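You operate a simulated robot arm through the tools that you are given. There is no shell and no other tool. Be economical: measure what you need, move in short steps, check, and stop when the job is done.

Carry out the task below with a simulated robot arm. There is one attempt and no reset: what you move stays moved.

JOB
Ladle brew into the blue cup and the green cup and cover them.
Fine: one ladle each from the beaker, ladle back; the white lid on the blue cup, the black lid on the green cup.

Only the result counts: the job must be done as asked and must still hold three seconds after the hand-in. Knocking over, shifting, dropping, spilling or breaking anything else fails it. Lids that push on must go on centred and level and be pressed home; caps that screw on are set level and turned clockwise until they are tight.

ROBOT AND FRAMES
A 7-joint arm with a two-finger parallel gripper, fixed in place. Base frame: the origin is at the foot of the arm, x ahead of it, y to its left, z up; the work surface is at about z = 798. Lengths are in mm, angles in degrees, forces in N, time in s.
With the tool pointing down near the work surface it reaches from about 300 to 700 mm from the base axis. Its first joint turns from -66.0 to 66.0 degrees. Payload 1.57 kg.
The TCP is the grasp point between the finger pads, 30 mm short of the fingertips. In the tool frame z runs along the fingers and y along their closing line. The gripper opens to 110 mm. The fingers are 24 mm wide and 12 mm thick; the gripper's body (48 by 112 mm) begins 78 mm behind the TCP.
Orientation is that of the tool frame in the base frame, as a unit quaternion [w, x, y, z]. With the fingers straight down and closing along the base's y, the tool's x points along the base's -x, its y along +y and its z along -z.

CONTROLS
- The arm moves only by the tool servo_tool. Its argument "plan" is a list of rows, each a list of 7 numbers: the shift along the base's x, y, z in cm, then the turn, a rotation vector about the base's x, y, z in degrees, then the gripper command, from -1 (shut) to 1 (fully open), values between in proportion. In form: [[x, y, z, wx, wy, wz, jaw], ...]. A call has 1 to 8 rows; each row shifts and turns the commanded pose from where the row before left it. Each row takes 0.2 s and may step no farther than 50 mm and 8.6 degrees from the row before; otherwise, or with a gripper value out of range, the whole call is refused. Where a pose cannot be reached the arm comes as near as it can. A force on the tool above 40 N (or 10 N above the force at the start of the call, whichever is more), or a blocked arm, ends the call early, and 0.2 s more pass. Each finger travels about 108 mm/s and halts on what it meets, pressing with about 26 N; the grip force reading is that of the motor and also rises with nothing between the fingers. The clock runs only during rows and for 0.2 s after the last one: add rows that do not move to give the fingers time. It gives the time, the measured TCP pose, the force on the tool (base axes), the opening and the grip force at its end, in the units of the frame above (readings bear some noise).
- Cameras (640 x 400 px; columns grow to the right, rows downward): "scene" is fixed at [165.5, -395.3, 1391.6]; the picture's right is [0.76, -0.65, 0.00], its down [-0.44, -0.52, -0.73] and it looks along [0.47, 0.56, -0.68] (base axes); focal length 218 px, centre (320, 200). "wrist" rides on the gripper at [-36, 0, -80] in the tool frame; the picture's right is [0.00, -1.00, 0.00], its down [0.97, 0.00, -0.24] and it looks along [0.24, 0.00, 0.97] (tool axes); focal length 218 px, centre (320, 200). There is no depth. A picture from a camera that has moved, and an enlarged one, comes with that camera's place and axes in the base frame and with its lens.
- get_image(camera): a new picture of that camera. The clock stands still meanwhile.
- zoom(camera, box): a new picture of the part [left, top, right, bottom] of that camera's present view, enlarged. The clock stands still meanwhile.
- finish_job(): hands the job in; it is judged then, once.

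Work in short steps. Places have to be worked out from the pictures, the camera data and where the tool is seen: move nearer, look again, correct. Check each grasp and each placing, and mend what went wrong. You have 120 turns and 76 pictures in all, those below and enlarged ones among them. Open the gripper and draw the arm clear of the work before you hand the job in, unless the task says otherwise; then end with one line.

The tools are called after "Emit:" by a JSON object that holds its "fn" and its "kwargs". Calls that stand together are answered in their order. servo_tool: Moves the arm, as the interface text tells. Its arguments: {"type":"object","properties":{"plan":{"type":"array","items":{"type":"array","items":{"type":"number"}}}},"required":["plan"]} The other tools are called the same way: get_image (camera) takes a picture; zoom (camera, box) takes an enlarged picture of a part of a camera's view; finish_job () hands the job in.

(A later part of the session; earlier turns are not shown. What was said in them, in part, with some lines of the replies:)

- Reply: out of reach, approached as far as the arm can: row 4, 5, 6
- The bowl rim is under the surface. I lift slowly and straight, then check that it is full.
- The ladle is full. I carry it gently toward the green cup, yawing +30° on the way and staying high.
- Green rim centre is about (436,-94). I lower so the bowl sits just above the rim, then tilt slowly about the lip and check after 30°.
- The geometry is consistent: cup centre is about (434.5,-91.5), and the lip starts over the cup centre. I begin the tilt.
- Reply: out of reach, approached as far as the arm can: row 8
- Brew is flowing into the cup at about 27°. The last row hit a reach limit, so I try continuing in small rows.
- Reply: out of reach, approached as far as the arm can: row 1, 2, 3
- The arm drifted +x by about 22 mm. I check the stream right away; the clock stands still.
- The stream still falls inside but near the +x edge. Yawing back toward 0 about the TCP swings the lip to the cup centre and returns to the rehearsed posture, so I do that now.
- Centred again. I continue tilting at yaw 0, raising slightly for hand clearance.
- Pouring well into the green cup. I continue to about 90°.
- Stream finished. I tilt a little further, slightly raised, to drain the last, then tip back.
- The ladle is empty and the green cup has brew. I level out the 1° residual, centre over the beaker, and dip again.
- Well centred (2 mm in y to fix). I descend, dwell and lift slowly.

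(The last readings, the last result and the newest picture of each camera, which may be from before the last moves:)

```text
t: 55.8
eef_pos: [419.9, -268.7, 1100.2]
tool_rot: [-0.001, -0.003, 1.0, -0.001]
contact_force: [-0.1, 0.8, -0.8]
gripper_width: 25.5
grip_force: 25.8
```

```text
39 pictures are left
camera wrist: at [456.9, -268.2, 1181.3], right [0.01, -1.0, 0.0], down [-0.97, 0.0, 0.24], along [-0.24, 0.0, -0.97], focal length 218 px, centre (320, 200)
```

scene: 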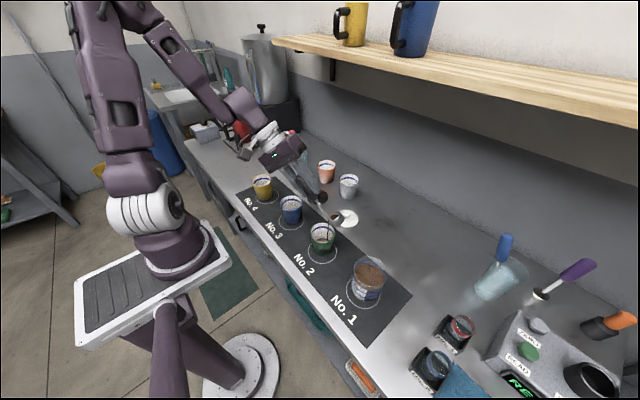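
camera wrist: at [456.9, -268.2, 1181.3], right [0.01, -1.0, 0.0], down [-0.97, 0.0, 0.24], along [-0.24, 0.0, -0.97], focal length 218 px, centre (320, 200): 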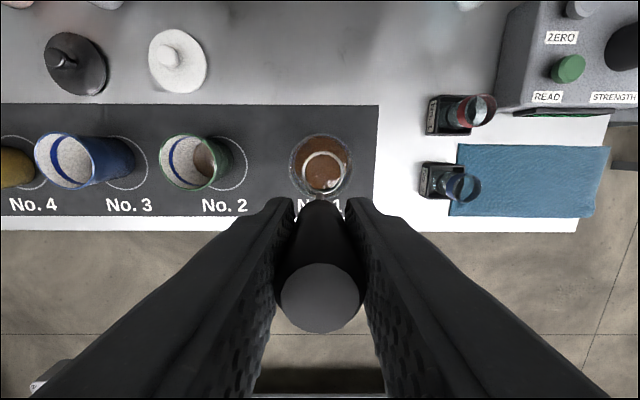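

Full again. I carry it slowly to the blue cup, estimated at (436,73). I'll pour there with the hand on the -y side, tilting the opposite way.

Emit:
{"fn": "servo_tool", "kwargs": {"plan": [[0, 0.5, 0, 0, 0, 0, -1], [0, 1, 0, 0, 0, 0, -1], [0, 1.3, 0, 0, 0, 0, -1], [0, 1.5, 0, 0, 0, 0, -1], [0, 1.5, 0, 0, 0, 0, -1], [0, 1.5, 0, 0, 0, 0, -1], [0, 1.5, 0, 0, 0, 0, -1], [0, 1.5, 0, 0, 0, 0, -1]]}}

Emit:
{"fn": "servo_tool", "kwargs": {"plan": [[0, 1.5, 0, 0, 0, 0, -1], [0, 1.5, 0, 0, 0, 0, -1], [0, 1.5, 0, 0, 0, 0, -1], [0, 1.5, 0, 0, 0, 0, -1], [0, 1.5, 0, 0, 0, 0, -1], [0, 1.5, 0, 0, 0, 0, -1], [0, 1.5, 0, 0, 0, 0, -1], [0, 1.5, 0, 0, 0, 0, -1]]}}

Emit:
{"fn": "servo_tool", "kwargs": {"plan": [[0, 1.5, 0, 0, 0, 0, -1], [0, 1.5, 0, 0, 0, 0, -1], [0, 1.5, 0, 0, 0, 0, -1], [0, 1.5, 0, 0, 0, 0, -1], [0, 1.5, 0, 0, 0, 0, -1], [0, 1.5, 0, 0, 0, 0, -1], [0, 1.1, 0, 0, 0, 0, -1], [0, 0, 0, 0, 0, 0, -1]]}}

Emit:
{"fn": "get_image", "kwargs": {"camera": "wrist"}}

```text
t: 57.6
eef_pos: [419.3, -165.6, 1101.0]
tool_rot: [0.0, -0.002, 1.0, -0.003]
contact_force: [-0.6, -0.4, -1.5]
gripper_width: 25.8
grip_force: 25.9
```

```text
t: 59.4
eef_pos: [418.4, -43.3, 1101.9]
tool_rot: [0.0, -0.003, 1.0, -0.002]
contact_force: [-0.3, 0.8, -2.2]
gripper_width: 25.3
grip_force: 26.1
```

```text
t: 61.2
eef_pos: [418.3, 54.7, 1102.5]
tool_rot: [-0.001, -0.003, 1.0, -0.001]
contact_force: [-0.2, -0.1, -1.6]
gripper_width: 25.1
grip_force: 26.2
```

```text
38 pictures are left
camera wrist: at [455.0, 54.9, 1183.2], right [0.01, -1.0, 0.0], down [-0.97, 0.0, 0.24], along [-0.24, 0.0, -0.97], focal length 218 px, centre (320, 200)
```

wrist: 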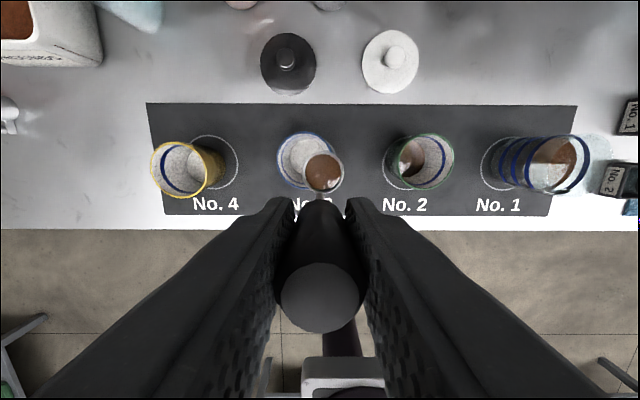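

Blue rim centre is about (435.5,69). I move so the pouring lip is over its centre, lower to just above the rim and check.

Emit:
{"fn": "servo_tool", "kwargs": {"plan": [[0, 0.8, -0.5, 0, 0, 0, -1], [0.1, 1, -1, 0, 0, 0, -1], [0, 1, -1.2, 0, 0, 0, -1], [0, 0.5, -1.2, 0, 0, 0, -1], [0, 0, -1, 0, 0, 0, -1], [0, 0, -0.3, 0, 0, 0, -1], [0, 0, 0, 0, 0, 0, -1]]}}

Emit:
{"fn": "zoom", "kwargs": {"camera": "scene", "box": [230, 150, 350, 270]}}

```text
t: 62.8
eef_pos: [419.7, 87.5, 1051.2]
tool_rot: [-0.001, -0.003, 1.0, -0.001]
contact_force: [-0.2, 0.0, -2.1]
gripper_width: 25.3
grip_force: 25.9
```

```text
3.33 times, centred on (290, 210) of scene
camera zoom: at [165.5, -395.3, 1391.6], right [0.76, -0.65, 0.0], down [-0.44, -0.52, -0.73], along [0.47, 0.56, -0.68], focal length 727 px, centre (420, 167)
```

zoom: 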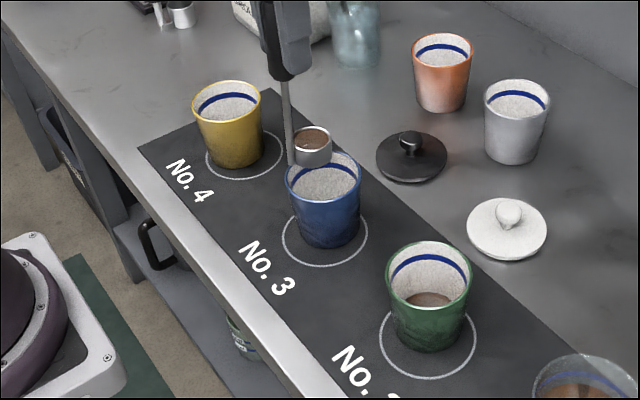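

Lip placement checks out: blue centre (435.5,69), rim z about 880. I start tilting about +x.

Emit:
{"fn": "servo_tool", "kwargs": {"plan": [[0, -0.82, 0.02, 3.75, 0, 0, -1], [0, -0.81, 0.02, 3.75, 0, 0, -1], [0, -0.8, 0.02, 3.75, 0, 0, -1], [0, -0.8, 0.02, 3.75, 0, 0, -1], [0, -0.8, -0.1, 3.75, 0, 0, -1], [0, -0.79, -0.13, 3.75, 0, 0, -1], [0, -0.77, -0.16, 3.75, 0, 0, -1], [0, -0.77, -0.19, 3.75, 0, 0, -1]]}}

Emit:
{"fn": "zoom", "kwargs": {"camera": "scene", "box": [230, 150, 350, 270]}}

```text
t: 64.6
eef_pos: [420.2, 25.6, 1045.2]
tool_rot: [0.0, -0.004, 0.966, 0.258]
contact_force: [0.8, 0.7, -2.0]
gripper_width: 25.5
grip_force: 25.9
```

```text
3.33 times, centred on (290, 210) of scene
camera zoom: at [165.6, -395.3, 1391.6], right [0.76, -0.65, 0.0], down [-0.44, -0.52, -0.73], along [0.47, 0.56, -0.68], focal length 727 px, centre (420, 167)
```

zoom: 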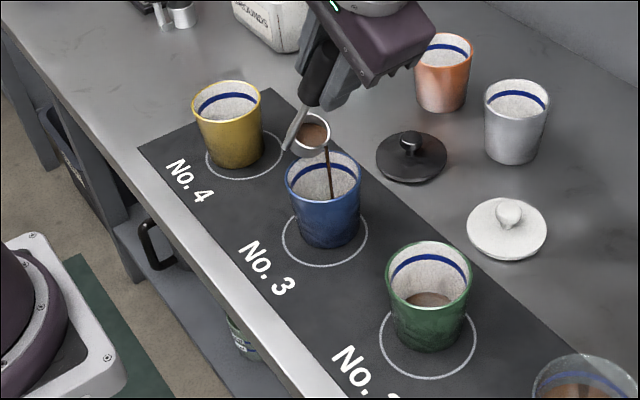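

The stream goes into the cup centre. I continue to about 60° in short rows.

Emit:
{"fn": "servo_tool", "kwargs": {"plan": [[0, -0.73, -0.25, 3.75, 0, 0, -1], [0, -0.72, -0.27, 3.75, 0, 0, -1], [0, -0.7, -0.28, 3.75, 0, 0, -1], [0, -0.68, -0.3, 3.75, 0, 0, -1], [0, -0.62, -0.35, 3.75, 0, 0, -1], [0, -0.6, -0.37, 3.75, 0, 0, -1], [0, -0.57, -0.39, 3.75, 0, 0, -1], [0, -0.55, -0.39, 3.75, 0, 0, -1]]}}

Emit:
{"fn": "zoom", "kwargs": {"camera": "scene", "box": [230, 130, 410, 310]}}

```text
t: 66.4
eef_pos: [421.9, -26.6, 1019.3]
tool_rot: [0.0, -0.002, 0.866, 0.499]
contact_force: [0.0, -0.7, -2.0]
gripper_width: 25.2
grip_force: 26.1
```

```text
2.22 times, centred on (320, 220) of scene
camera zoom: at [165.5, -395.3, 1391.6], right [0.76, -0.65, 0.0], down [-0.44, -0.52, -0.73], along [0.47, 0.56, -0.68], focal length 485 px, centre (320, 156)
```

zoom: 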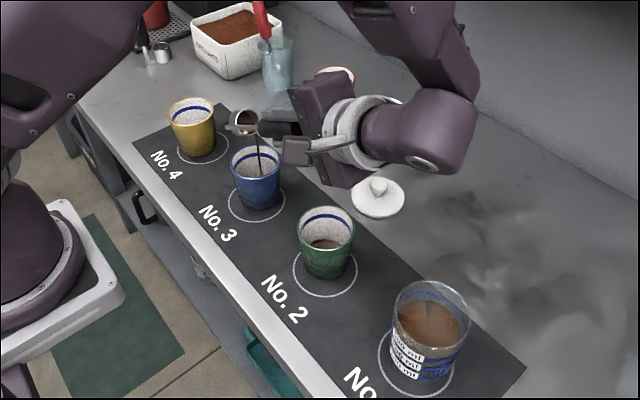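

Good. I continue to about 82° while watching clearance to the beaker.

Emit:
{"fn": "servo_tool", "kwargs": {"plan": [[0, -0.5, -0.4, 3.75, 0, 0, -1], [0, -0.45, -0.4, 3.75, 0, 0, -1], [0, -0.4, -0.4, 3.75, 0, 0, -1], [0, -0.35, -0.4, 3.75, 0, 0, -1], [0, -0.3, -0.3, 3.75, 0, 0, -1], [0, -0.25, -0.3, 3.75, 0, 0, -1]]}}

Emit:
{"fn": "zoom", "kwargs": {"camera": "scene", "box": [230, 130, 410, 310]}}

```text
t: 67.8
eef_pos: [420.2, -50.4, 998.2]
tool_rot: [0.001, -0.002, 0.752, 0.659]
contact_force: [-0.2, -0.4, -1.2]
gripper_width: 25.7
grip_force: 25.6
```

```text
2.22 times, centred on (320, 220) of scene
camera zoom: at [165.5, -395.3, 1391.6], right [0.76, -0.65, 0.0], down [-0.44, -0.52, -0.73], along [0.47, 0.56, -0.68], focal length 485 px, centre (320, 156)
```

zoom: 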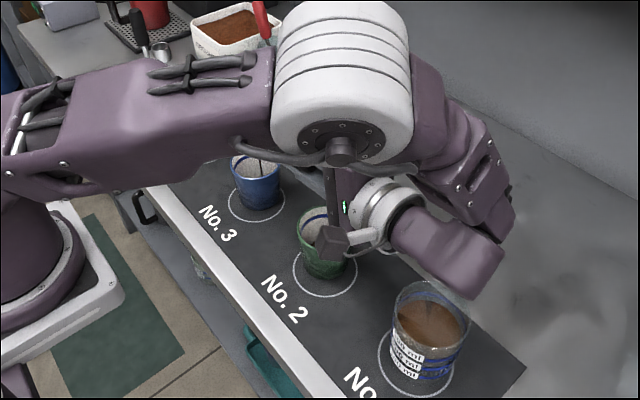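

Stream is still running into the blue cup. I go on to about 95° at constant height and wait for it to drain.

Emit:
{"fn": "servo_tool", "kwargs": {"plan": [[0, -0.2, 0, 3.75, 0, 0, -1], [0, -0.1, 0, 3.75, 0, 0, -1], [0, -0.1, 0, 3.75, 0, 0, -1], [0, 0, 0, 2, 0, 0, -1], [0, 0, 0, 0, 0, 0, -1], [0, 0, 0, 0, 0, 0, -1]]}}

Emit:
{"fn": "zoom", "kwargs": {"camera": "scene", "box": [230, 130, 410, 310]}}

```text
t: 69.2
eef_pos: [420.7, -54.4, 997.2]
tool_rot: [0.002, -0.003, 0.672, 0.741]
contact_force: [0.3, 0.2, -1.0]
gripper_width: 25.4
grip_force: 26.2
```

```text
2.22 times, centred on (320, 220) of scene
camera zoom: at [165.5, -395.3, 1391.6], right [0.76, -0.65, 0.0], down [-0.44, -0.52, -0.73], along [0.47, 0.56, -0.68], focal length 485 px, centre (320, 156)
```

zoom: 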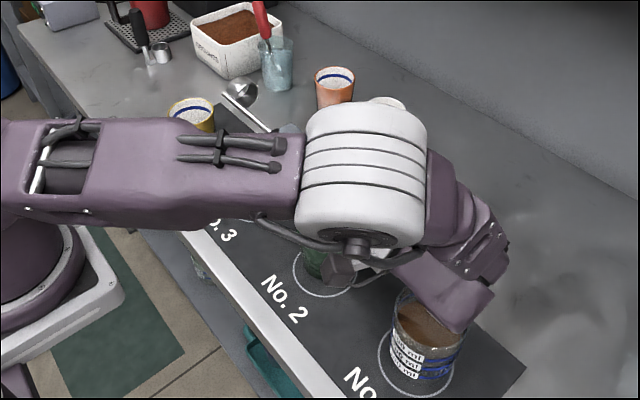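

Drained. I raise and tip back upright.

Emit:
{"fn": "servo_tool", "kwargs": {"plan": [[0, 0.2, 1, -6, 0, 0, -1], [0, 0.3, 1.2, -8, 0, 0, -1], [0, 0.6, 1.2, -8, 0, 0, -1], [0, 0.8, 1.2, -8, 0, 0, -1], [0, 1, 1, -8, 0, 0, -1], [0, 1, 1, -8, 0, 0, -1], [0, 1, 0.8, -8, 0, 0, -1], [0, 1, 0.8, -8, 0, 0, -1]]}}

Emit:
{"fn": "servo_tool", "kwargs": {"plan": [[0, 1, 1, -8, 0, 0, -1], [0, 1, 1, -8, 0, 0, -1], [0, 0, 1, -8, 0, 0, -1], [0, 0, 1, -8, 0, 0, -1], [0, 0, 0, -1.5, 0, 0, -1], [0, 0, 0, 0, 0, 0, -1]]}}

Emit:
{"fn": "get_image", "kwargs": {"camera": "wrist"}}

Emit:
{"fn": "get_image", "kwargs": {"camera": "scene"}}

```text
t: 71.0
eef_pos: [420.3, 5.0, 1078.6]
tool_rot: [0.0, -0.002, 0.958, 0.288]
contact_force: [-0.4, 0.0, -1.5]
gripper_width: 25.5
grip_force: 25.9
```

```text
t: 72.4
eef_pos: [421.2, 24.9, 1119.6]
tool_rot: [0.0, -0.002, 1.0, 0.0]
contact_force: [0.5, 0.0, -1.6]
gripper_width: 25.4
grip_force: 26.4
```

```text
32 pictures are left
camera wrist: at [458.3, 24.7, 1200.0], right [0.01, -1.0, 0.0], down [-0.97, -0.01, 0.24], along [-0.24, 0.0, -0.97], focal length 218 px, centre (320, 200)
```

wrist: 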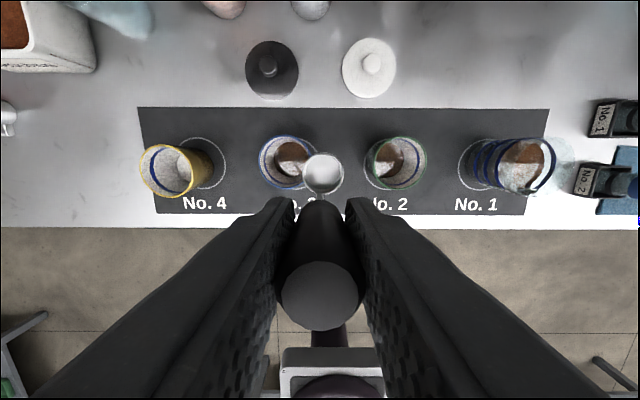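

```text
31 pictures are left
```

scene: 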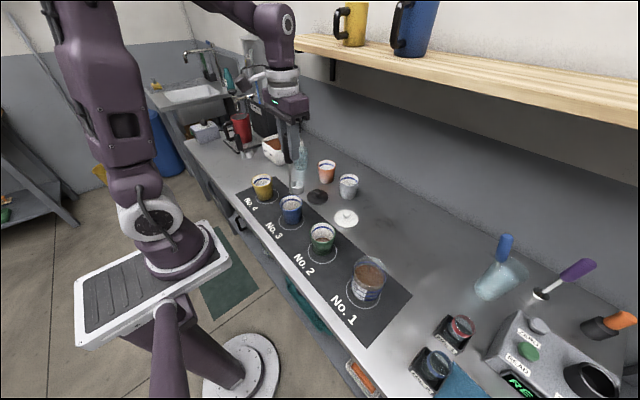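

Both cups now hold brew. I carry the ladle back to where it stood, at TCP (554,-224.5).

Emit:
{"fn": "servo_tool", "kwargs": {"plan": [[1.66, -3.12, 0, 0, 0, 0, -1], [1.66, -3.12, 0, 0, 0, 0, -1], [1.66, -3.12, 0, 0, 0, 0, -1], [1.66, -3.12, 0, 0, 0, 0, -1], [1.66, -3.12, 0, 0, 0, 0, -1], [1.66, -3.12, 0, 0, 0, 0, -1], [1.66, -3.12, -1, 0, 0, 0, -1], [1.66, -3.12, -1, 0, 0, 0, -1]]}}

Emit:
{"fn": "servo_tool", "kwargs": {"plan": [[0, 0, -3, 0, 0, 0, -1], [0, 0, -3, 0, 0, 0, -1], [0, 0, -3, 0, 0, 0, -1], [0, 0, -3, 0, 0, 0, -1], [0, 0, -1.5, 0, 0, 0, -1], [0, 0, -0.5, 0, 0, 0, -1], [0, 0, 0, 0, 0, 0, -1]]}}

Emit:
{"fn": "zoom", "kwargs": {"camera": "scene", "box": [320, 170, 460, 310]}}

```text
t: 74.2
eef_pos: [554.2, -225.9, 1099.0]
tool_rot: [-0.001, -0.003, 1.0, 0.0]
contact_force: [0.0, 0.4, -0.6]
gripper_width: 25.2
grip_force: 25.9
```

```text
t: 75.8
eef_pos: [553.3, -225.2, 960.8]
tool_rot: [-0.001, -0.003, 1.0, 0.001]
contact_force: [-0.1, 0.0, -1.3]
gripper_width: 25.5
grip_force: 26.2
```

```text
2.86 times, centred on (390, 240) of scene
camera zoom: at [165.5, -395.3, 1391.6], right [0.76, -0.65, 0.0], down [-0.44, -0.52, -0.73], along [0.47, 0.56, -0.68], focal length 623 px, centre (120, 86)
```

zoom: 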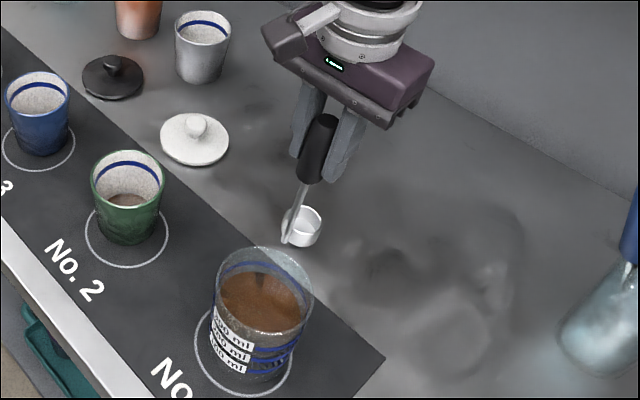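

Ladle is about 13 mm above the table at its old spot. I lower in small steps, watching for a rise in force.

Emit:
{"fn": "servo_tool", "kwargs": {"plan": [[0.1, 0, -0.4, 0, 0, 0, -1], [0, 0, -0.4, 0, 0, 0, -1], [0, 0, -0.3, 0, 0, 0, -1], [0, 0, -0.2, 0, 0, 0, -1], [0, 0, 0, 0, 0, 0, -1]]}}

```text
t: 77.0
eef_pos: [554.1, -224.4, 947.8]
tool_rot: [0.0, -0.003, 1.0, 0.001]
contact_force: [-1.8, 1.4, 19.4]
gripper_width: 25.5
grip_force: 26.1
```

Contact with the table (19 N). I ease up 1 mm and open gently.

Emit:
{"fn": "servo_tool", "kwargs": {"plan": [[0, 0, 0.1, 0, 0, 0, -1], [0, 0, 0, 0, 0, 0, -0.45], [0, 0, 0, 0, 0, 0, -0.3], [0, 0, 0, 0, 0, 0, 0.2], [0, 0, 0, 0, 0, 0, 1], [0, 0, 0, 0, 0, 0, 1], [0, 0, 0, 0, 0, 0, 1]]}}

Emit:
{"fn": "servo_tool", "kwargs": {"plan": [[0, 0, 2, 0, 0, 0, 1], [0, 0, 4, 0, 0, 0, 1], [0, 0, 5, 0, 0, 0, 1], [0, 0, 4, 0, 0, 0, 1], [0, 0, 0, 0, 0, 0, 1]]}}

Emit:
{"fn": "get_image", "kwargs": {"camera": "wrist"}}

```text
t: 78.6
eef_pos: [554.6, -223.1, 948.3]
tool_rot: [-0.001, -0.002, 1.0, 0.001]
contact_force: [-0.5, 0.4, 0.0]
gripper_width: 110.1
grip_force: 0.1
```

```text
t: 79.8
eef_pos: [554.9, -223.7, 1097.4]
tool_rot: [0.0, -0.004, 1.0, 0.0]
contact_force: [0.1, 0.0, 0.8]
gripper_width: 110.1
grip_force: 0.1
```

```text
29 pictures are left
camera wrist: at [591.4, -223.8, 1177.8], right [0.01, -1.0, 0.0], down [-0.97, -0.01, 0.24], along [-0.24, 0.0, -0.97], focal length 218 px, centre (320, 200)
```

wrist: 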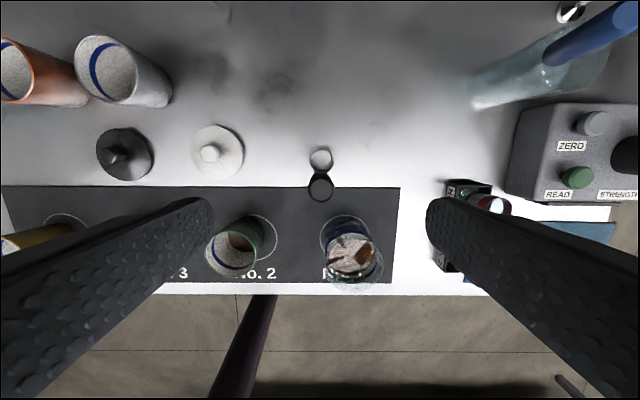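

The ladle stands at its spot. Now I go over the white lid at about (580,-53).

Emit:
{"fn": "servo_tool", "kwargs": {"plan": [[0.5, 4.2, 0, 0, 0, 0, 1], [0.5, 4.3, 0, 0, 0, 0, 1], [0.5, 4.3, -1, 0, 0, 0, 1], [0.5, 4.3, -4, 0, 0, 0, 1], [0, 0, -5, 0, 0, 0, 1], [0, 0, 0, 0, 0, 0, 1]]}}

Emit:
{"fn": "get_image", "kwargs": {"camera": "wrist"}}

```text
refused: row 4 steps farther than a row can; nothing moved
```

```text
28 pictures are left
camera wrist: at [591.4, -223.8, 1177.8], right [0.01, -1.0, 0.0], down [-0.97, -0.01, 0.24], along [-0.24, 0.0, -0.97], focal length 218 px, centre (320, 200)
```

wrist: 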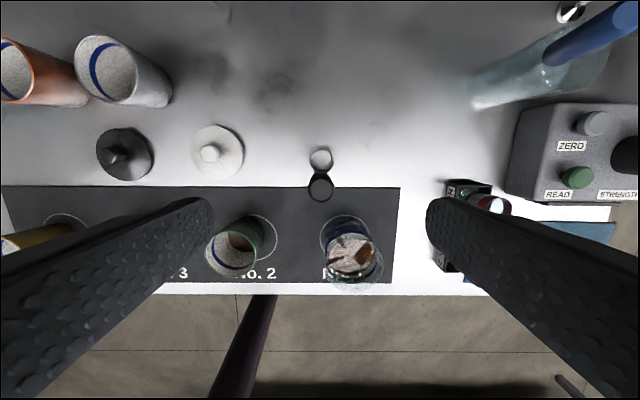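

One row was too long, so nothing moved. I resend with smaller steps.

Emit:
{"fn": "servo_tool", "kwargs": {"plan": [[0.5, 4.2, 0, 0, 0, 0, 1], [0.5, 4.3, 0, 0, 0, 0, 1], [0.5, 4.3, 0, 0, 0, 0, 1], [0.5, 4.3, 0, 0, 0, 0, 1], [0, 0, -4.5, 0, 0, 0, 1], [0, 0, -4.5, 0, 0, 0, 1], [0, 0, 0, 0, 0, 0, 1]]}}

Emit:
{"fn": "get_image", "kwargs": {"camera": "wrist"}}

```text
t: 81.4
eef_pos: [575.4, -56.7, 1006.6]
tool_rot: [-0.001, -0.002, 1.0, -0.001]
contact_force: [0.0, 0.1, 1.0]
gripper_width: 110.2
grip_force: 0.2
```

```text
27 pictures are left
camera wrist: at [611.8, -55.7, 1086.2], right [0.01, -1.0, 0.0], down [-0.97, -0.01, 0.24], along [-0.24, 0.0, -0.97], focal length 218 px, centre (320, 200)
```

wrist: 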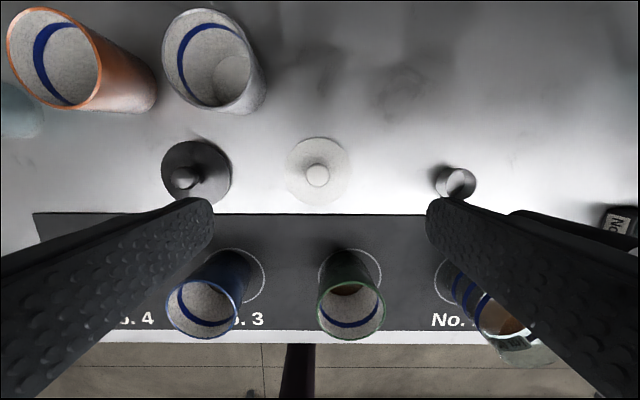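

White lid centre is about (580.5,-53) and black about (579.5,102). I align and descend to TCP 853, so the fingertips stay above the disc, then look from the side.

Emit:
{"fn": "servo_tool", "kwargs": {"plan": [[0.5, 0.3, -4, 0, 0, 0, 0.2], [0, 0, -4, 0, 0, 0, 0], [0, 0, -4, 0, 0, 0, -0.2], [0, 0, -3.4, 0, 0, 0, -0.2], [0, 0, 0, 0, 0, 0, -0.2]]}}

Emit:
{"fn": "get_image", "kwargs": {"camera": "wrist"}}

Emit:
{"fn": "zoom", "kwargs": {"camera": "scene", "box": [300, 160, 400, 260]}}

```text
t: 82.6
eef_pos: [577.1, -55.4, 850.9]
tool_rot: [-0.001, -0.003, 1.0, 0.0]
contact_force: [0.1, 0.1, -0.2]
gripper_width: 43.9
grip_force: 0.0
```

```text
26 pictures are left
camera wrist: at [613.4, -55.0, 931.2], right [0.01, -1.0, 0.0], down [-0.97, -0.01, 0.24], along [-0.24, 0.0, -0.97], focal length 218 px, centre (320, 200)
```

wrist: 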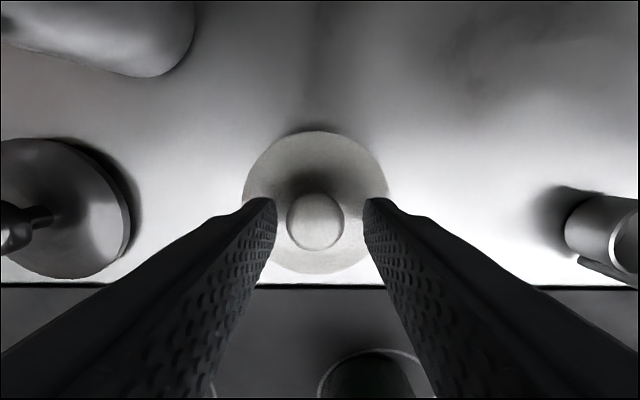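

```text
4.00 times, centred on (350, 210) of scene
camera zoom: at [165.5, -395.3, 1391.6], right [0.76, -0.65, 0.0], down [-0.44, -0.52, -0.73], along [0.47, 0.56, -0.68], focal length 872 px, centre (200, 160)
```

zoom: 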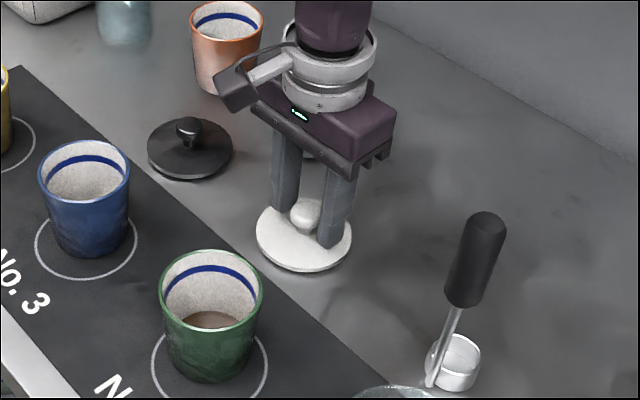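

The knob is about 26 mm wide and centred near (581,-53). I correct by (+4,+2) mm, lower 4 mm and close gently.

Emit:
{"fn": "servo_tool", "kwargs": {"plan": [[0.4, 0.2, -0.4, 0, 0, 0, -0.2], [0, 0, 0, 0, 0, 0, -0.35], [0, 0, 0, 0, 0, 0, -0.6], [0, 0, 0, 0, 0, 0, -1], [0, 0, 0, 0, 0, 0, -1], [0, 0, 0, 0, 0, 0, -1]]}}

Emit:
{"fn": "servo_tool", "kwargs": {"plan": [[0, 0, 1, 0, 0, 0, -1], [0, 0, 2, 0, 0, 0, -1], [0, 0, 3, 0, 0, 0, -1], [0, 0, 4, 0, 0, 0, -1], [0, 0, 4, 0, 0, 0, -1], [0, 0, 0, 0, 0, 0, -1]]}}

Emit:
{"fn": "get_image", "kwargs": {"camera": "wrist"}}

Emit:
{"fn": "zoom", "kwargs": {"camera": "scene", "box": [300, 130, 400, 230]}}

```text
t: 84.0
eef_pos: [581.6, -51.4, 848.1]
tool_rot: [-0.001, -0.003, 1.0, 0.001]
contact_force: [0.8, 0.5, 2.1]
gripper_width: 26.8
grip_force: 26.3
```

```text
t: 85.4
eef_pos: [581.0, -48.2, 989.8]
tool_rot: [-0.002, -0.002, 1.0, 0.0]
contact_force: [-0.6, 0.5, 0.2]
gripper_width: 26.5
grip_force: 26.3
```

```text
24 pictures are left
camera wrist: at [618.6, -48.1, 1068.9], right [0.01, -1.0, 0.0], down [-0.97, -0.01, 0.24], along [-0.24, 0.0, -0.97], focal length 218 px, centre (320, 200)
```

wrist: 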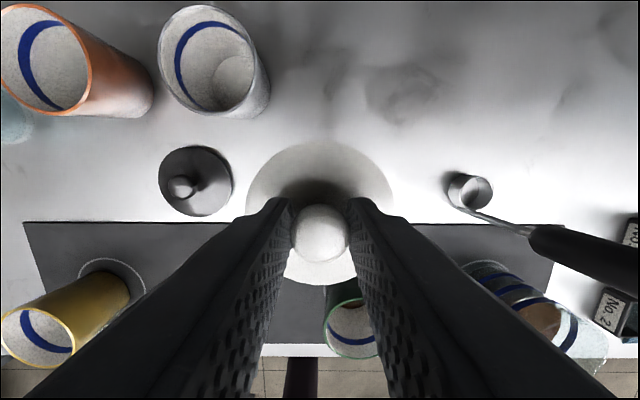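

```text
4.00 times, centred on (350, 180) of scene
camera zoom: at [165.5, -395.3, 1391.6], right [0.76, -0.65, 0.0], down [-0.44, -0.52, -0.73], along [0.47, 0.56, -0.68], focal length 872 px, centre (200, 280)
```

zoom: 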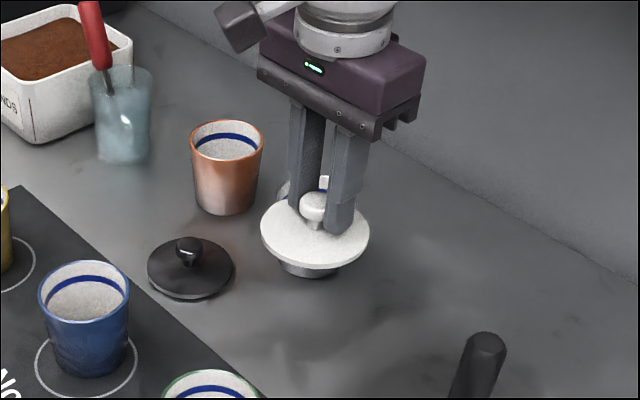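

White lid held level by its knob, with a plug beneath. I move over the blue cup at (435.5,70), staying high.

Emit:
{"fn": "servo_tool", "kwargs": {"plan": [[-2.42, 1.97, 0, 0, 0, 0, -1], [-2.42, 1.97, 0, 0, 0, 0, -1], [-2.42, 1.97, 0, 0, 0, 0, -1], [-2.42, 1.97, 0, 0, 0, 0, -1], [-2.42, 1.97, 0, 0, 0, 0, -1], [-2.42, 1.97, 0, 0, 0, 0, -1], [0, 0, 0, 0, 0, 0, -1], [0, 0, 0, 0, 0, 0, -1]]}}

Emit:
{"fn": "zoom", "kwargs": {"camera": "scene", "box": [240, 130, 360, 250]}}

```text
t: 87.2
eef_pos: [438.3, 69.2, 987.4]
tool_rot: [-0.001, -0.003, 1.0, 0.001]
contact_force: [0.1, 0.3, 0.1]
gripper_width: 26.4
grip_force: 25.9
```

```text
3.33 times, centred on (300, 190) of scene
camera zoom: at [165.5, -395.3, 1391.6], right [0.76, -0.65, 0.0], down [-0.44, -0.52, -0.73], along [0.47, 0.56, -0.68], focal length 727 px, centre (387, 233)
```

zoom: 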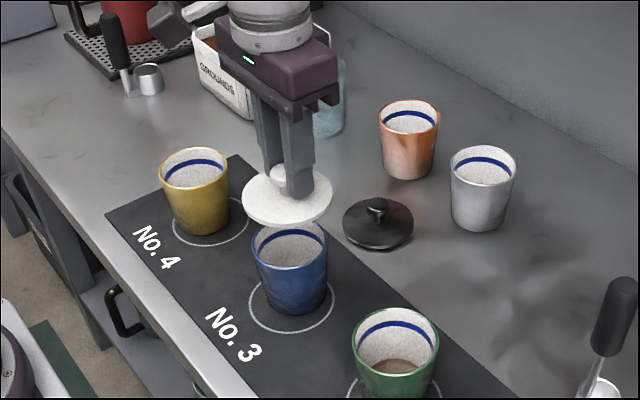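

Lid sits about 4 mm toward image-right of the cup axis. I lower to just above the rim, shift (-2,+2) mm and zoom in.

Emit:
{"fn": "servo_tool", "kwargs": {"plan": [[-0.2, 0.2, -1.5, 0, 0, 0, -1], [0, 0, -1.5, 0, 0, 0, -1], [0, 0, -1, 0, 0, 0, -1], [0, 0, 0, 0, 0, 0, -1], [0, 0, 0, 0, 0, 0, -1]]}}

Emit:
{"fn": "zoom", "kwargs": {"camera": "scene", "box": [265, 170, 325, 230]}}

Emit:
{"fn": "get_image", "kwargs": {"camera": "wrist"}}

```text
t: 88.4
eef_pos: [436.7, 71.4, 947.0]
tool_rot: [-0.001, -0.003, 1.0, 0.0]
contact_force: [0.9, -0.2, -1.1]
gripper_width: 26.6
grip_force: 25.8
```

```text
6.67 times, centred on (295, 200) of scene
camera zoom: at [165.5, -395.3, 1391.6], right [0.76, -0.65, 0.0], down [-0.44, -0.52, -0.73], along [0.47, 0.56, -0.68], focal length 1454 px, centre (487, 200)
```

zoom: 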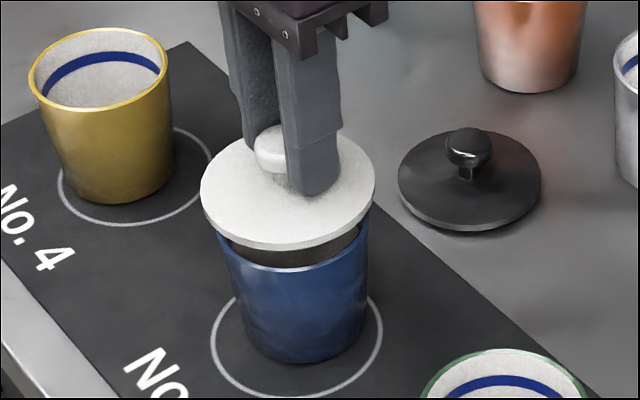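

```text
20 pictures are left
camera wrist: at [472.5, 71.7, 1027.3], right [0.01, -1.0, 0.0], down [-0.97, -0.01, 0.24], along [-0.24, 0.0, -0.97], focal length 218 px, centre (320, 200)
```

wrist: 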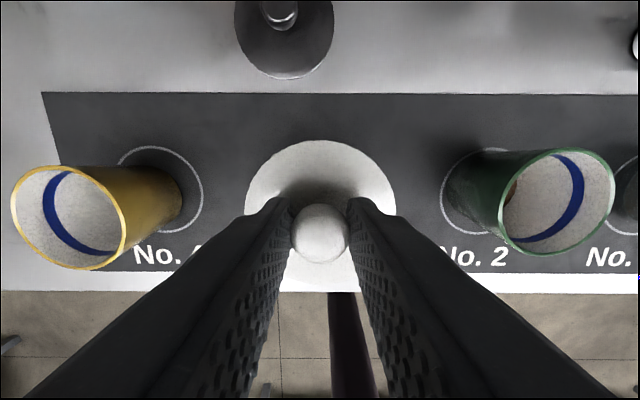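

Lid and cup axes agree to about 1–2 mm. I descend in small steps watching the force.

Emit:
{"fn": "servo_tool", "kwargs": {"plan": [[0, 0, -0.4, 0, 0, 0, -1], [0, 0, -0.4, 0, 0, 0, -1], [0, 0, -0.3, 0, 0, 0, -1], [0, 0, 0, 0, 0, 0, -1]]}}

Emit:
{"fn": "servo_tool", "kwargs": {"plan": [[0, 0, -0.2, 0, 0, 0, -1], [0, 0, -0.2, 0, 0, 0, -1], [0, 0, 0, 0, 0, 0, -1]]}}

Emit:
{"fn": "zoom", "kwargs": {"camera": "scene", "box": [265, 170, 325, 230]}}

```text
t: 89.4
eef_pos: [436.6, 71.5, 938.3]
tool_rot: [-0.001, -0.003, 1.0, 0.001]
contact_force: [-0.5, 0.7, -0.9]
gripper_width: 26.5
grip_force: 26.3
```

```text
t: 90.2
eef_pos: [435.9, 71.0, 933.2]
tool_rot: [0.0, -0.003, 1.0, 0.001]
contact_force: [0.2, 0.3, -1.0]
gripper_width: 26.6
grip_force: 26.1
```

```text
6.67 times, centred on (295, 200) of scene
camera zoom: at [165.5, -395.3, 1391.6], right [0.76, -0.65, 0.0], down [-0.44, -0.52, -0.73], along [0.47, 0.56, -0.68], focal length 1454 px, centre (487, 200)
```

zoom: 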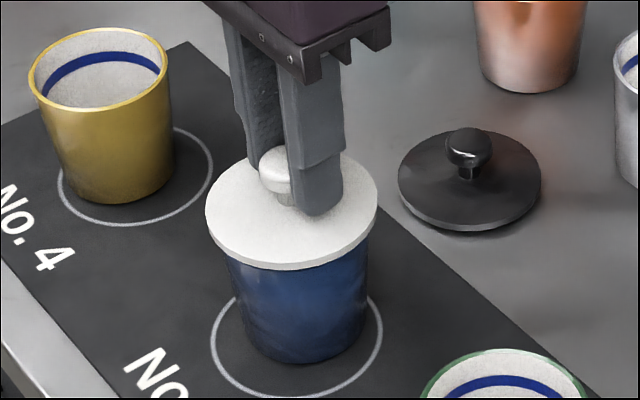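

Plug is entering the cup without contact force and still centred. I continue down and press.

Emit:
{"fn": "servo_tool", "kwargs": {"plan": [[0, 0, -0.2, 0, 0, 0, -1], [0, 0, -0.2, 0, 0, 0, -1], [0, 0, -0.2, 0, 0, 0, -1], [0, 0, 0, 0, 0, 0, -1]]}}

Emit:
{"fn": "servo_tool", "kwargs": {"plan": [[0, 0, -0.2, 0, 0, 0, -1], [0, 0, -0.2, 0, 0, 0, -1], [0, 0, 0, 0, 0, 0, -1]]}}

```text
t: 91.2
eef_pos: [437.5, 73.0, 928.6]
tool_rot: [-0.001, -0.003, 1.0, 0.001]
contact_force: [-0.4, -0.1, -0.5]
gripper_width: 26.3
grip_force: 25.7
```

```text
t: 92.0
eef_pos: [435.8, 72.0, 924.6]
tool_rot: [0.0, -0.002, 1.0, 0.001]
contact_force: [-0.2, -0.5, 18.9]
gripper_width: 26.3
grip_force: 25.8
```

Contact at about 924.6 with 19 N. I press further in 1 mm steps.

Emit:
{"fn": "servo_tool", "kwargs": {"plan": [[0, 0, -0.1, 0, 0, 0, -1], [0, 0, -0.1, 0, 0, 0, -1], [0, 0, 0, 0, 0, 0, -1]]}}

Emit:
{"fn": "zoom", "kwargs": {"camera": "scene", "box": [265, 170, 325, 230]}}

```text
t: 92.8
eef_pos: [437.2, 72.7, 923.9]
tool_rot: [-0.001, -0.003, 1.0, 0.001]
contact_force: [1.3, 3.6, 19.1]
gripper_width: 26.5
grip_force: 26.2
```

```text
6.67 times, centred on (295, 200) of scene
camera zoom: at [165.3, -395.2, 1391.7], right [0.76, -0.65, 0.0], down [-0.44, -0.52, -0.73], along [0.47, 0.56, -0.68], focal length 1454 px, centre (487, 200)
```

zoom: 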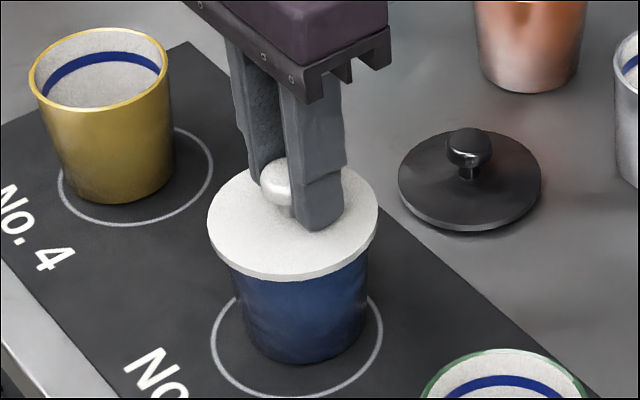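

Force stays at about 19 N because the knob is slipping in the grip. I loosen the fingers to about 36 mm and press the disc itself with both fingertips, symmetrically about the knob.

Emit:
{"fn": "servo_tool", "kwargs": {"plan": [[0, 0, 0.1, 0, 0, 0, -0.5], [0, 0, 0, 0, 0, 0, -0.35], [0, 0, 0, 0, 0, 0, -0.35], [0, 0, -0.3, 0, 0, 0, -0.35], [0, 0, 0, 0, 0, 0, -0.35]]}}

Emit:
{"fn": "servo_tool", "kwargs": {"plan": [[0, 0, -0.3, 0, 0, 0, -0.35], [0, 0, -0.3, 0, 0, 0, -0.35], [0, 0, 0, 0, 0, 0, -0.35]]}}

```text
t: 94.0
eef_pos: [436.2, 71.9, 919.4]
tool_rot: [-0.001, -0.004, 1.0, 0.0]
contact_force: [0.4, 0.3, 0.2]
gripper_width: 35.8
grip_force: 0.1
```

```text
t: 94.4
eef_pos: [437.2, 72.4, 920.6]
tool_rot: [0.002, -0.003, 1.0, 0.0]
contact_force: [-4.9, -0.7, 15.6]
gripper_width: 35.9
grip_force: 0.1
stopped in row 1: the force on the tool passed its limit (the readings are from after the stop); the commanded pose is now the measured one
```

Fingertips met the disc and the force limit tripped, so it was pressed with over 40 N. I press once more in small steps.

Emit:
{"fn": "servo_tool", "kwargs": {"plan": [[0, 0, -0.1, 0, 0, 0, -0.35], [0, 0, -0.1, 0, 0, 0, -0.35], [0, 0, 0, 0, 0, 0, -0.35]]}}

Emit:
{"fn": "zoom", "kwargs": {"camera": "scene", "box": [265, 170, 325, 230]}}

```text
t: 94.9
eef_pos: [437.3, 71.7, 919.4]
tool_rot: [0.003, -0.002, 1.0, 0.001]
contact_force: [-4.5, -1.3, 16.8]
gripper_width: 35.8
grip_force: 0.0
stopped in row 2: the force on the tool passed its limit (the readings are from after the stop); the commanded pose is now the measured one
```

```text
6.67 times, centred on (295, 200) of scene
camera zoom: at [165.2, -395.3, 1391.7], right [0.76, -0.65, 0.0], down [-0.44, -0.52, -0.73], along [0.47, 0.56, -0.68], focal length 1454 px, centre (487, 200)
```

zoom: 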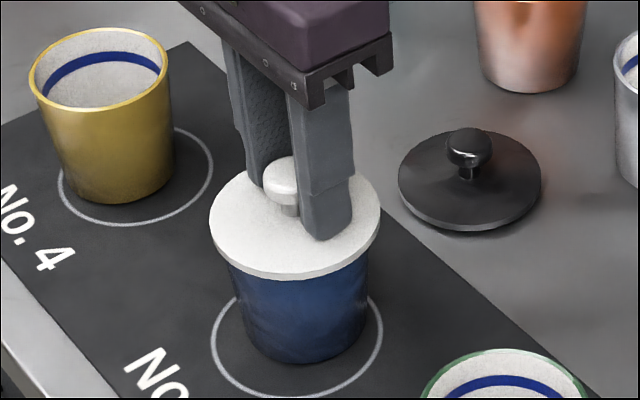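

Lid sits flush, level and centred on the blue cup. I retreat straight up and go toward the black lid at about (579.5,102).

Emit:
{"fn": "servo_tool", "kwargs": {"plan": [[0, 0, 0.5, 0, 0, 0, -0.3], [0, 0, 2, 0, 0, 0, -0.2], [0, 0, 4, 0, 0, 0, 0], [0, 0, 4, 0, 0, 0, 0], [3, 1, 0, 0, 0, 0, 0], [3.5, 1, 0, 0, 0, 0, 0], [3.5, 0.5, 0, 0, 0, 0, 0], [3.5, 0.5, 0, 0, 0, 0, 0]]}}

Emit:
{"fn": "servo_tool", "kwargs": {"plan": [[0.5, 0, -1, 0, 0, 0, 0], [0, 0, 0, 0, 0, 0, 0]]}}

Emit:
{"fn": "get_image", "kwargs": {"camera": "wrist"}}

```text
t: 96.7
eef_pos: [575.4, 101.0, 1020.2]
tool_rot: [0.003, -0.003, 1.0, 0.003]
contact_force: [0.0, 0.4, -1.1]
gripper_width: 55.2
grip_force: 0.1
```

```text
t: 97.3
eef_pos: [578.2, 102.4, 1012.4]
tool_rot: [0.002, -0.002, 1.0, 0.001]
contact_force: [-1.0, -0.3, 0.0]
gripper_width: 54.8
grip_force: 0.1
```

```text
16 pictures are left
camera wrist: at [615.0, 101.7, 1091.7], right [0.01, -1.0, 0.0], down [-0.97, -0.01, 0.24], along [-0.24, 0.0, -0.97], focal length 218 px, centre (320, 200)
```

wrist: 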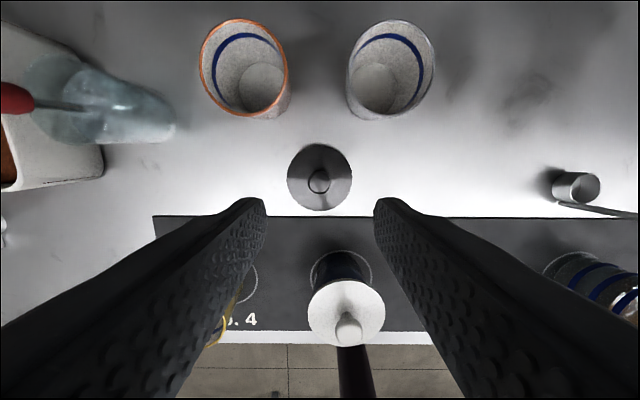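

Black lid centre is about (575.5,102). I descend to TCP 850 around its knob.

Emit:
{"fn": "servo_tool", "kwargs": {"plan": [[-0.25, 0, -4, 0, 0, 0, -0.1], [0, 0, -4, 0, 0, 0, -0.2], [0, 0, -4, 0, 0, 0, -0.2], [0, 0, -3.2, 0, 0, 0, -0.2], [0, 0, -1, 0, 0, 0, -0.2], [0, 0, 0, 0, 0, 0, -0.2]]}}

Emit:
{"fn": "get_image", "kwargs": {"camera": "wrist"}}

```text
t: 98.7
eef_pos: [575.1, 99.1, 851.6]
tool_rot: [0.003, -0.002, 1.0, 0.002]
contact_force: [-0.4, 0.8, 0.1]
gripper_width: 43.7
grip_force: 0.0
```

```text
15 pictures are left
camera wrist: at [611.7, 99.7, 930.8], right [0.01, -1.0, 0.0], down [-0.97, -0.01, 0.24], along [-0.24, 0.0, -0.97], focal length 218 px, centre (320, 200)
```

wrist: 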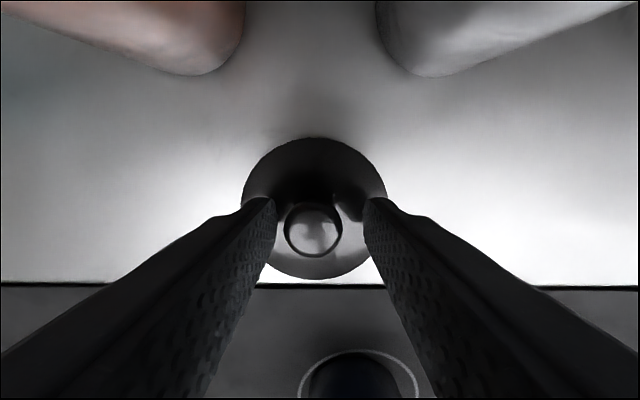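

Knob is offset by about (+2,+3) mm. I correct, lower 3 mm and grip.

Emit:
{"fn": "servo_tool", "kwargs": {"plan": [[0.15, 0.28, -0.3, 0, 0, 0, -0.2], [0, 0, 0, 0, 0, 0, -0.35], [0, 0, 0, 0, 0, 0, -0.6], [0, 0, 0, 0, 0, 0, -1], [0, 0, 0, 0, 0, 0, -1], [0, 0, 0, 0, 0, 0, -1]]}}

Emit:
{"fn": "servo_tool", "kwargs": {"plan": [[0, 0, 1, 0, 0, 0, -1], [0, 0, 2, 0, 0, 0, -1], [0, 0, 3, 0, 0, 0, -1], [0, 0, 4, 0, 0, 0, -1], [0, 0, 4, 0, 0, 0, -1], [0, 0, 0, 0, 0, 0, -1]]}}

Emit:
{"fn": "get_image", "kwargs": {"camera": "wrist"}}

```text
t: 100.1
eef_pos: [576.8, 103.6, 847.1]
tool_rot: [0.003, -0.002, 1.0, 0.002]
contact_force: [-0.6, -0.4, 0.5]
gripper_width: 26.5
grip_force: 25.3
```

```text
t: 101.5
eef_pos: [574.2, 103.2, 991.8]
tool_rot: [0.002, -0.002, 1.0, 0.002]
contact_force: [-0.2, -0.3, -0.4]
gripper_width: 26.6
grip_force: 25.8
```

```text
14 pictures are left
camera wrist: at [610.7, 103.8, 1072.1], right [0.01, -1.0, 0.0], down [-0.97, -0.01, 0.24], along [-0.24, 0.0, -0.97], focal length 218 px, centre (320, 200)
```

wrist: 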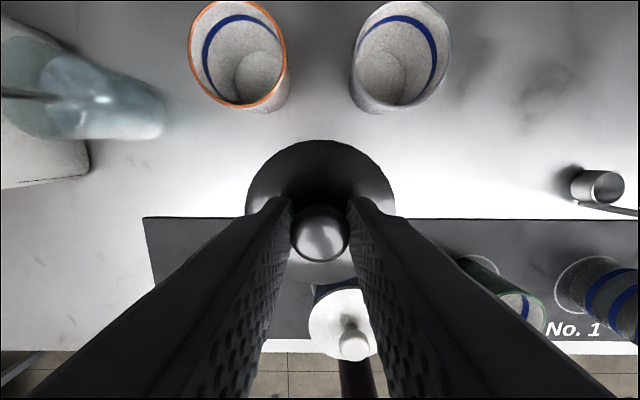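

Black lid held level. I move over the green cup at (435,-92).

Emit:
{"fn": "servo_tool", "kwargs": {"plan": [[-1.5, -3, 1, 0, 0, 0, -1], [-1.8, -3, 0, 0, 0, 0, -1], [-2, -2.8, 0, 0, 0, 0, -1], [-2, -2.8, 0, 0, 0, 0, -1], [-2.3, -2.8, 0, 0, 0, 0, -1], [-2.3, -2.7, 0, 0, 0, 0, -1], [-2.1, -2.4, -1, 0, 0, 0, -1], [0, 0, 0, 0, 0, 0, -1]]}}

Emit:
{"fn": "servo_tool", "kwargs": {"plan": [[0, 0, -1.5, 0, 0, 0, -1], [0, 0, -1.5, 0, 0, 0, -1], [0, 0, -1.4, 0, 0, 0, -1], [0, 0, 0, 0, 0, 0, -1], [0, 0, 0, 0, 0, 0, -1]]}}

Emit:
{"fn": "zoom", "kwargs": {"camera": "scene", "box": [290, 195, 350, 255]}}

```text
t: 103.3
eef_pos: [436.9, -87.9, 990.8]
tool_rot: [0.003, -0.003, 1.0, 0.002]
contact_force: [-0.4, 0.0, -1.5]
gripper_width: 26.3
grip_force: 26.3
```

```text
t: 104.5
eef_pos: [437.2, -88.5, 945.4]
tool_rot: [0.003, -0.003, 1.0, 0.002]
contact_force: [0.3, -1.0, -0.9]
gripper_width: 26.5
grip_force: 26.4
```

```text
6.67 times, centred on (320, 225) of scene
camera zoom: at [165.5, -395.3, 1391.6], right [0.76, -0.65, 0.0], down [-0.44, -0.52, -0.73], along [0.47, 0.56, -0.68], focal length 1454 px, centre (320, 33)
```

zoom: 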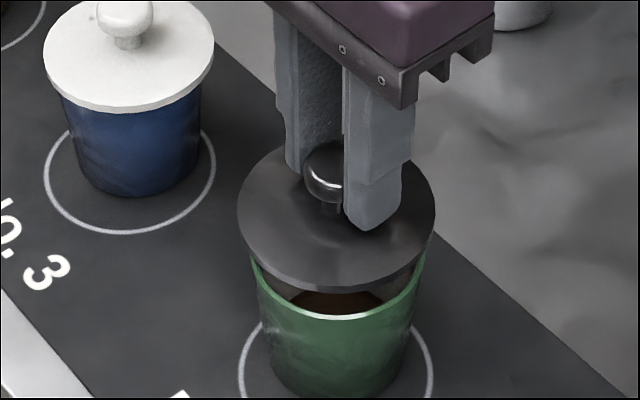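

Lateral alignment is within 1 mm. Along the viewing direction the lid seems 3 mm too far, so I shift (-2,-2.5) mm, lower to just above the rim and re-check.

Emit:
{"fn": "servo_tool", "kwargs": {"plan": [[-0.2, -0.25, -0.3, 0, 0, 0, -1], [0, 0, -0.4, 0, 0, 0, -1], [0, 0, 0, 0, 0, 0, -1]]}}

Emit:
{"fn": "zoom", "kwargs": {"camera": "scene", "box": [290, 205, 350, 265]}}

```text
t: 105.3
eef_pos: [435.8, -92.0, 938.1]
tool_rot: [0.003, -0.003, 1.0, 0.001]
contact_force: [-0.3, -0.5, -0.8]
gripper_width: 26.5
grip_force: 26.2
```

```text
6.67 times, centred on (320, 235) of scene
camera zoom: at [165.5, -395.3, 1391.6], right [0.76, -0.65, 0.0], down [-0.44, -0.52, -0.73], along [0.47, 0.56, -0.68], focal length 1454 px, centre (320, -33)
```

zoom: 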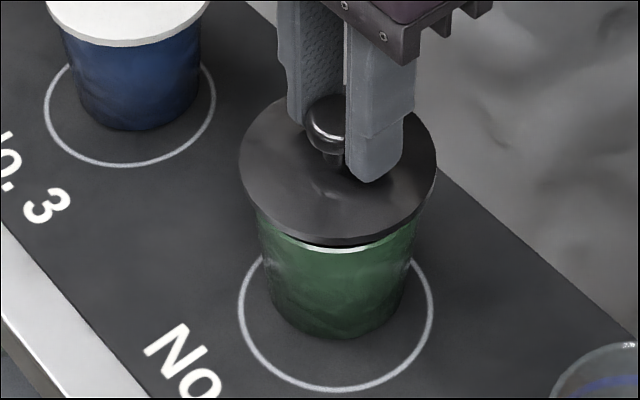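

With the remaining 13 mm of travel, the lid's front edge lands where a centred lid should. I descend.

Emit:
{"fn": "servo_tool", "kwargs": {"plan": [[0, 0, -0.3, 0, 0, 0, -1], [0, 0, -0.3, 0, 0, 0, -1], [0, 0, -0.2, 0, 0, 0, -1], [0, 0, 0, 0, 0, 0, -1]]}}

Emit:
{"fn": "servo_tool", "kwargs": {"plan": [[0, 0, -0.2, 0, 0, 0, -1], [0, 0, -0.2, 0, 0, 0, -1], [0, 0, 0, 0, 0, 0, -1]]}}

```text
t: 106.3
eef_pos: [434.6, -92.9, 931.1]
tool_rot: [0.003, -0.002, 1.0, 0.003]
contact_force: [1.1, 0.5, -1.2]
gripper_width: 26.6
grip_force: 25.8
```

```text
t: 107.1
eef_pos: [434.5, -92.4, 927.3]
tool_rot: [0.003, -0.003, 1.0, 0.002]
contact_force: [-0.1, 0.4, -0.6]
gripper_width: 26.4
grip_force: 26.4
```

No contact yet at 927. I continue in 1–2 mm steps.

Emit:
{"fn": "servo_tool", "kwargs": {"plan": [[0, 0, -0.2, 0, 0, 0, -1], [0, 0, -0.15, 0, 0, 0, -1], [0, 0, 0, 0, 0, 0, -1]]}}

Emit:
{"fn": "servo_tool", "kwargs": {"plan": [[0, 0, -0.1, 0, 0, 0, -1], [0, 0, 0, 0, 0, 0, -1]]}}

Emit:
{"fn": "zoom", "kwargs": {"camera": "scene", "box": [290, 205, 350, 265]}}

```text
t: 107.9
eef_pos: [434.1, -92.2, 924.1]
tool_rot: [0.003, -0.002, 1.0, 0.001]
contact_force: [1.3, 2.8, 18.6]
gripper_width: 26.3
grip_force: 25.8
```

```text
t: 108.5
eef_pos: [434.2, -93.8, 922.9]
tool_rot: [0.003, -0.002, 1.0, 0.002]
contact_force: [5.3, 0.7, 16.7]
gripper_width: 26.4
grip_force: 26.4
```

```text
6.67 times, centred on (320, 235) of scene
camera zoom: at [165.4, -395.2, 1391.7], right [0.76, -0.65, 0.0], down [-0.44, -0.52, -0.73], along [0.47, 0.56, -0.68], focal length 1454 px, centre (320, -33)
```

zoom: 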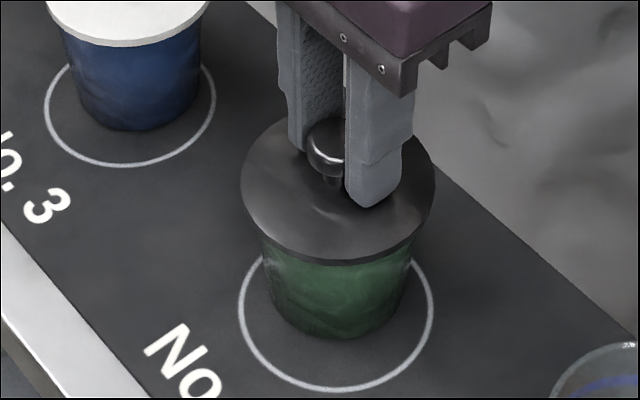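

Contact at the same height as on the blue cup. I loosen the fingers and press the disc with both fingertips.

Emit:
{"fn": "servo_tool", "kwargs": {"plan": [[0, 0, 0.1, 0, 0, 0, -0.5], [0, 0, 0, 0, 0, 0, -0.35], [0, 0, 0, 0, 0, 0, -0.35], [0, 0, -0.2, 0, 0, 0, -0.35], [0, 0, -0.2, 0, 0, 0, -0.35], [0, 0, 0, 0, 0, 0, -0.35]]}}

Emit:
{"fn": "servo_tool", "kwargs": {"plan": [[0, 0, -0.1, 0, 0, 0, -0.35], [0, 0, -0.1, 0, 0, 0, -0.35], [0, 0, -0.1, 0, 0, 0, -0.35], [0, 0, -0.1, 0, 0, 0, -0.35], [0, 0, 0, 0, 0, 0, -0.35]]}}

```text
t: 109.9
eef_pos: [433.3, -93.8, 919.7]
tool_rot: [0.004, -0.003, 1.0, 0.001]
contact_force: [-3.9, -0.3, 38.9]
gripper_width: 35.8
grip_force: 0.0
```

```text
t: 110.2
eef_pos: [434.5, -93.1, 919.8]
tool_rot: [0.003, -0.003, 1.0, 0.0]
contact_force: [-5.2, 0.4, 17.8]
gripper_width: 35.9
grip_force: 0.1
stopped in row 1: the force on the tool passed its limit (the readings are from after the stop); the commanded pose is now the measured one
```

Pressed with over 40 N and seated at 919.7, the same height as the blue. I retreat straight up and away, then inspect everything.

Emit:
{"fn": "servo_tool", "kwargs": {"plan": [[0, 0, 0.5, 0, 0, 0, -0.3], [0, 0, 2, 0, 0, 0, -0.2], [0, 0, 4, 0, 0, 0, 0.2], [0, 0, 4.5, 0, 0, 0, 1], [0, 0, 4.5, 0, 0, 0, 1], [0, 0, 4.5, 0, 0, 0, 1], [0, 0, 4.5, 0, 0, 0, 1], [0, 0, 0, 0, 0, 0, 1]]}}

Emit:
{"fn": "zoom", "kwargs": {"camera": "scene", "box": [230, 150, 420, 310]}}

Emit:
{"fn": "zoom", "kwargs": {"camera": "scene", "box": [270, 190, 350, 260]}}

Emit:
{"fn": "get_image", "kwargs": {"camera": "wrist"}}

```text
t: 112.0
eef_pos: [437.3, -96.9, 1164.3]
tool_rot: [0.003, -0.002, 1.0, 0.002]
contact_force: [-0.2, -0.4, -0.5]
gripper_width: 110.2
grip_force: 0.1
```

```text
2.50 times, centred on (325, 230) of scene
camera zoom: at [165.5, -395.3, 1391.6], right [0.76, -0.65, 0.0], down [-0.44, -0.52, -0.73], along [0.47, 0.56, -0.68], focal length 545 px, centre (308, 125)
```

zoom: 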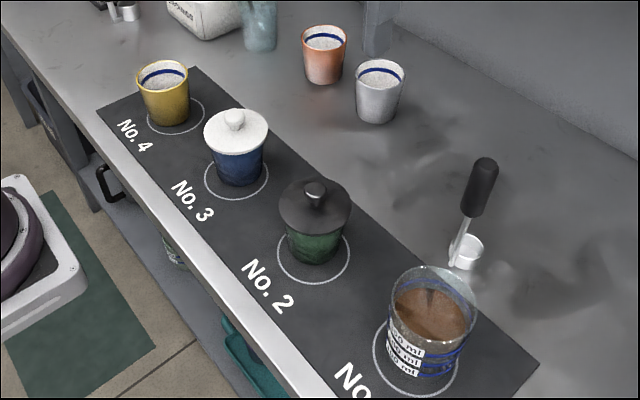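

```text
5.71 times, centred on (310, 225) of scene
camera zoom: at [165.5, -395.3, 1391.6], right [0.76, -0.65, 0.0], down [-0.44, -0.52, -0.73], along [0.47, 0.56, -0.68], focal length 1246 px, centre (377, 57)
```

zoom: 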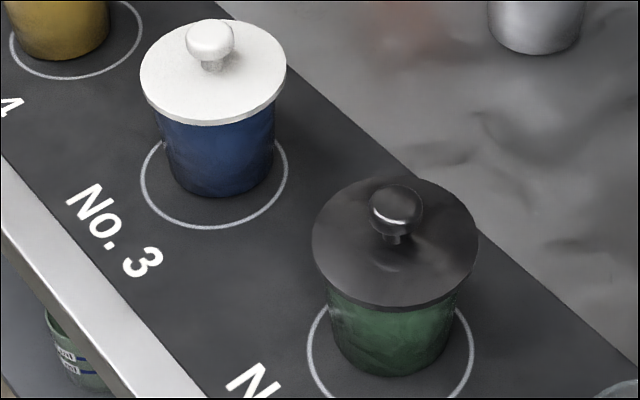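

```text
8 pictures are left
camera wrist: at [473.7, -96.4, 1245.0], right [0.01, -1.0, 0.0], down [-0.97, -0.01, 0.23], along [-0.23, 0.0, -0.97], focal length 218 px, centre (320, 200)
```

wrist: 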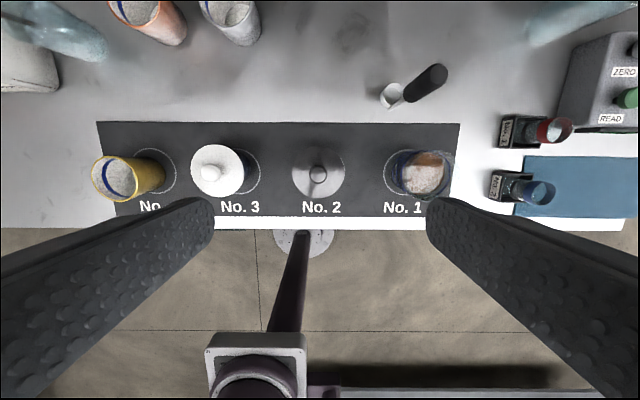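

Both lids are level, centred and seated. The ladle stands at its old place, there are no spills, and the arm is clear with the gripper open. I hand in.

Emit:
{"fn": "finish_job", "kwargs": {}}

```text
The job is handed in.
```

I ladled one scoop of brew into the blue cup and one into the green cup, then stood the ladle back in its place. The white lid is pressed onto the blue cup and the black lid onto the green cup. I saw no spills, and I handed the job in with the arm clear and the gripper open.
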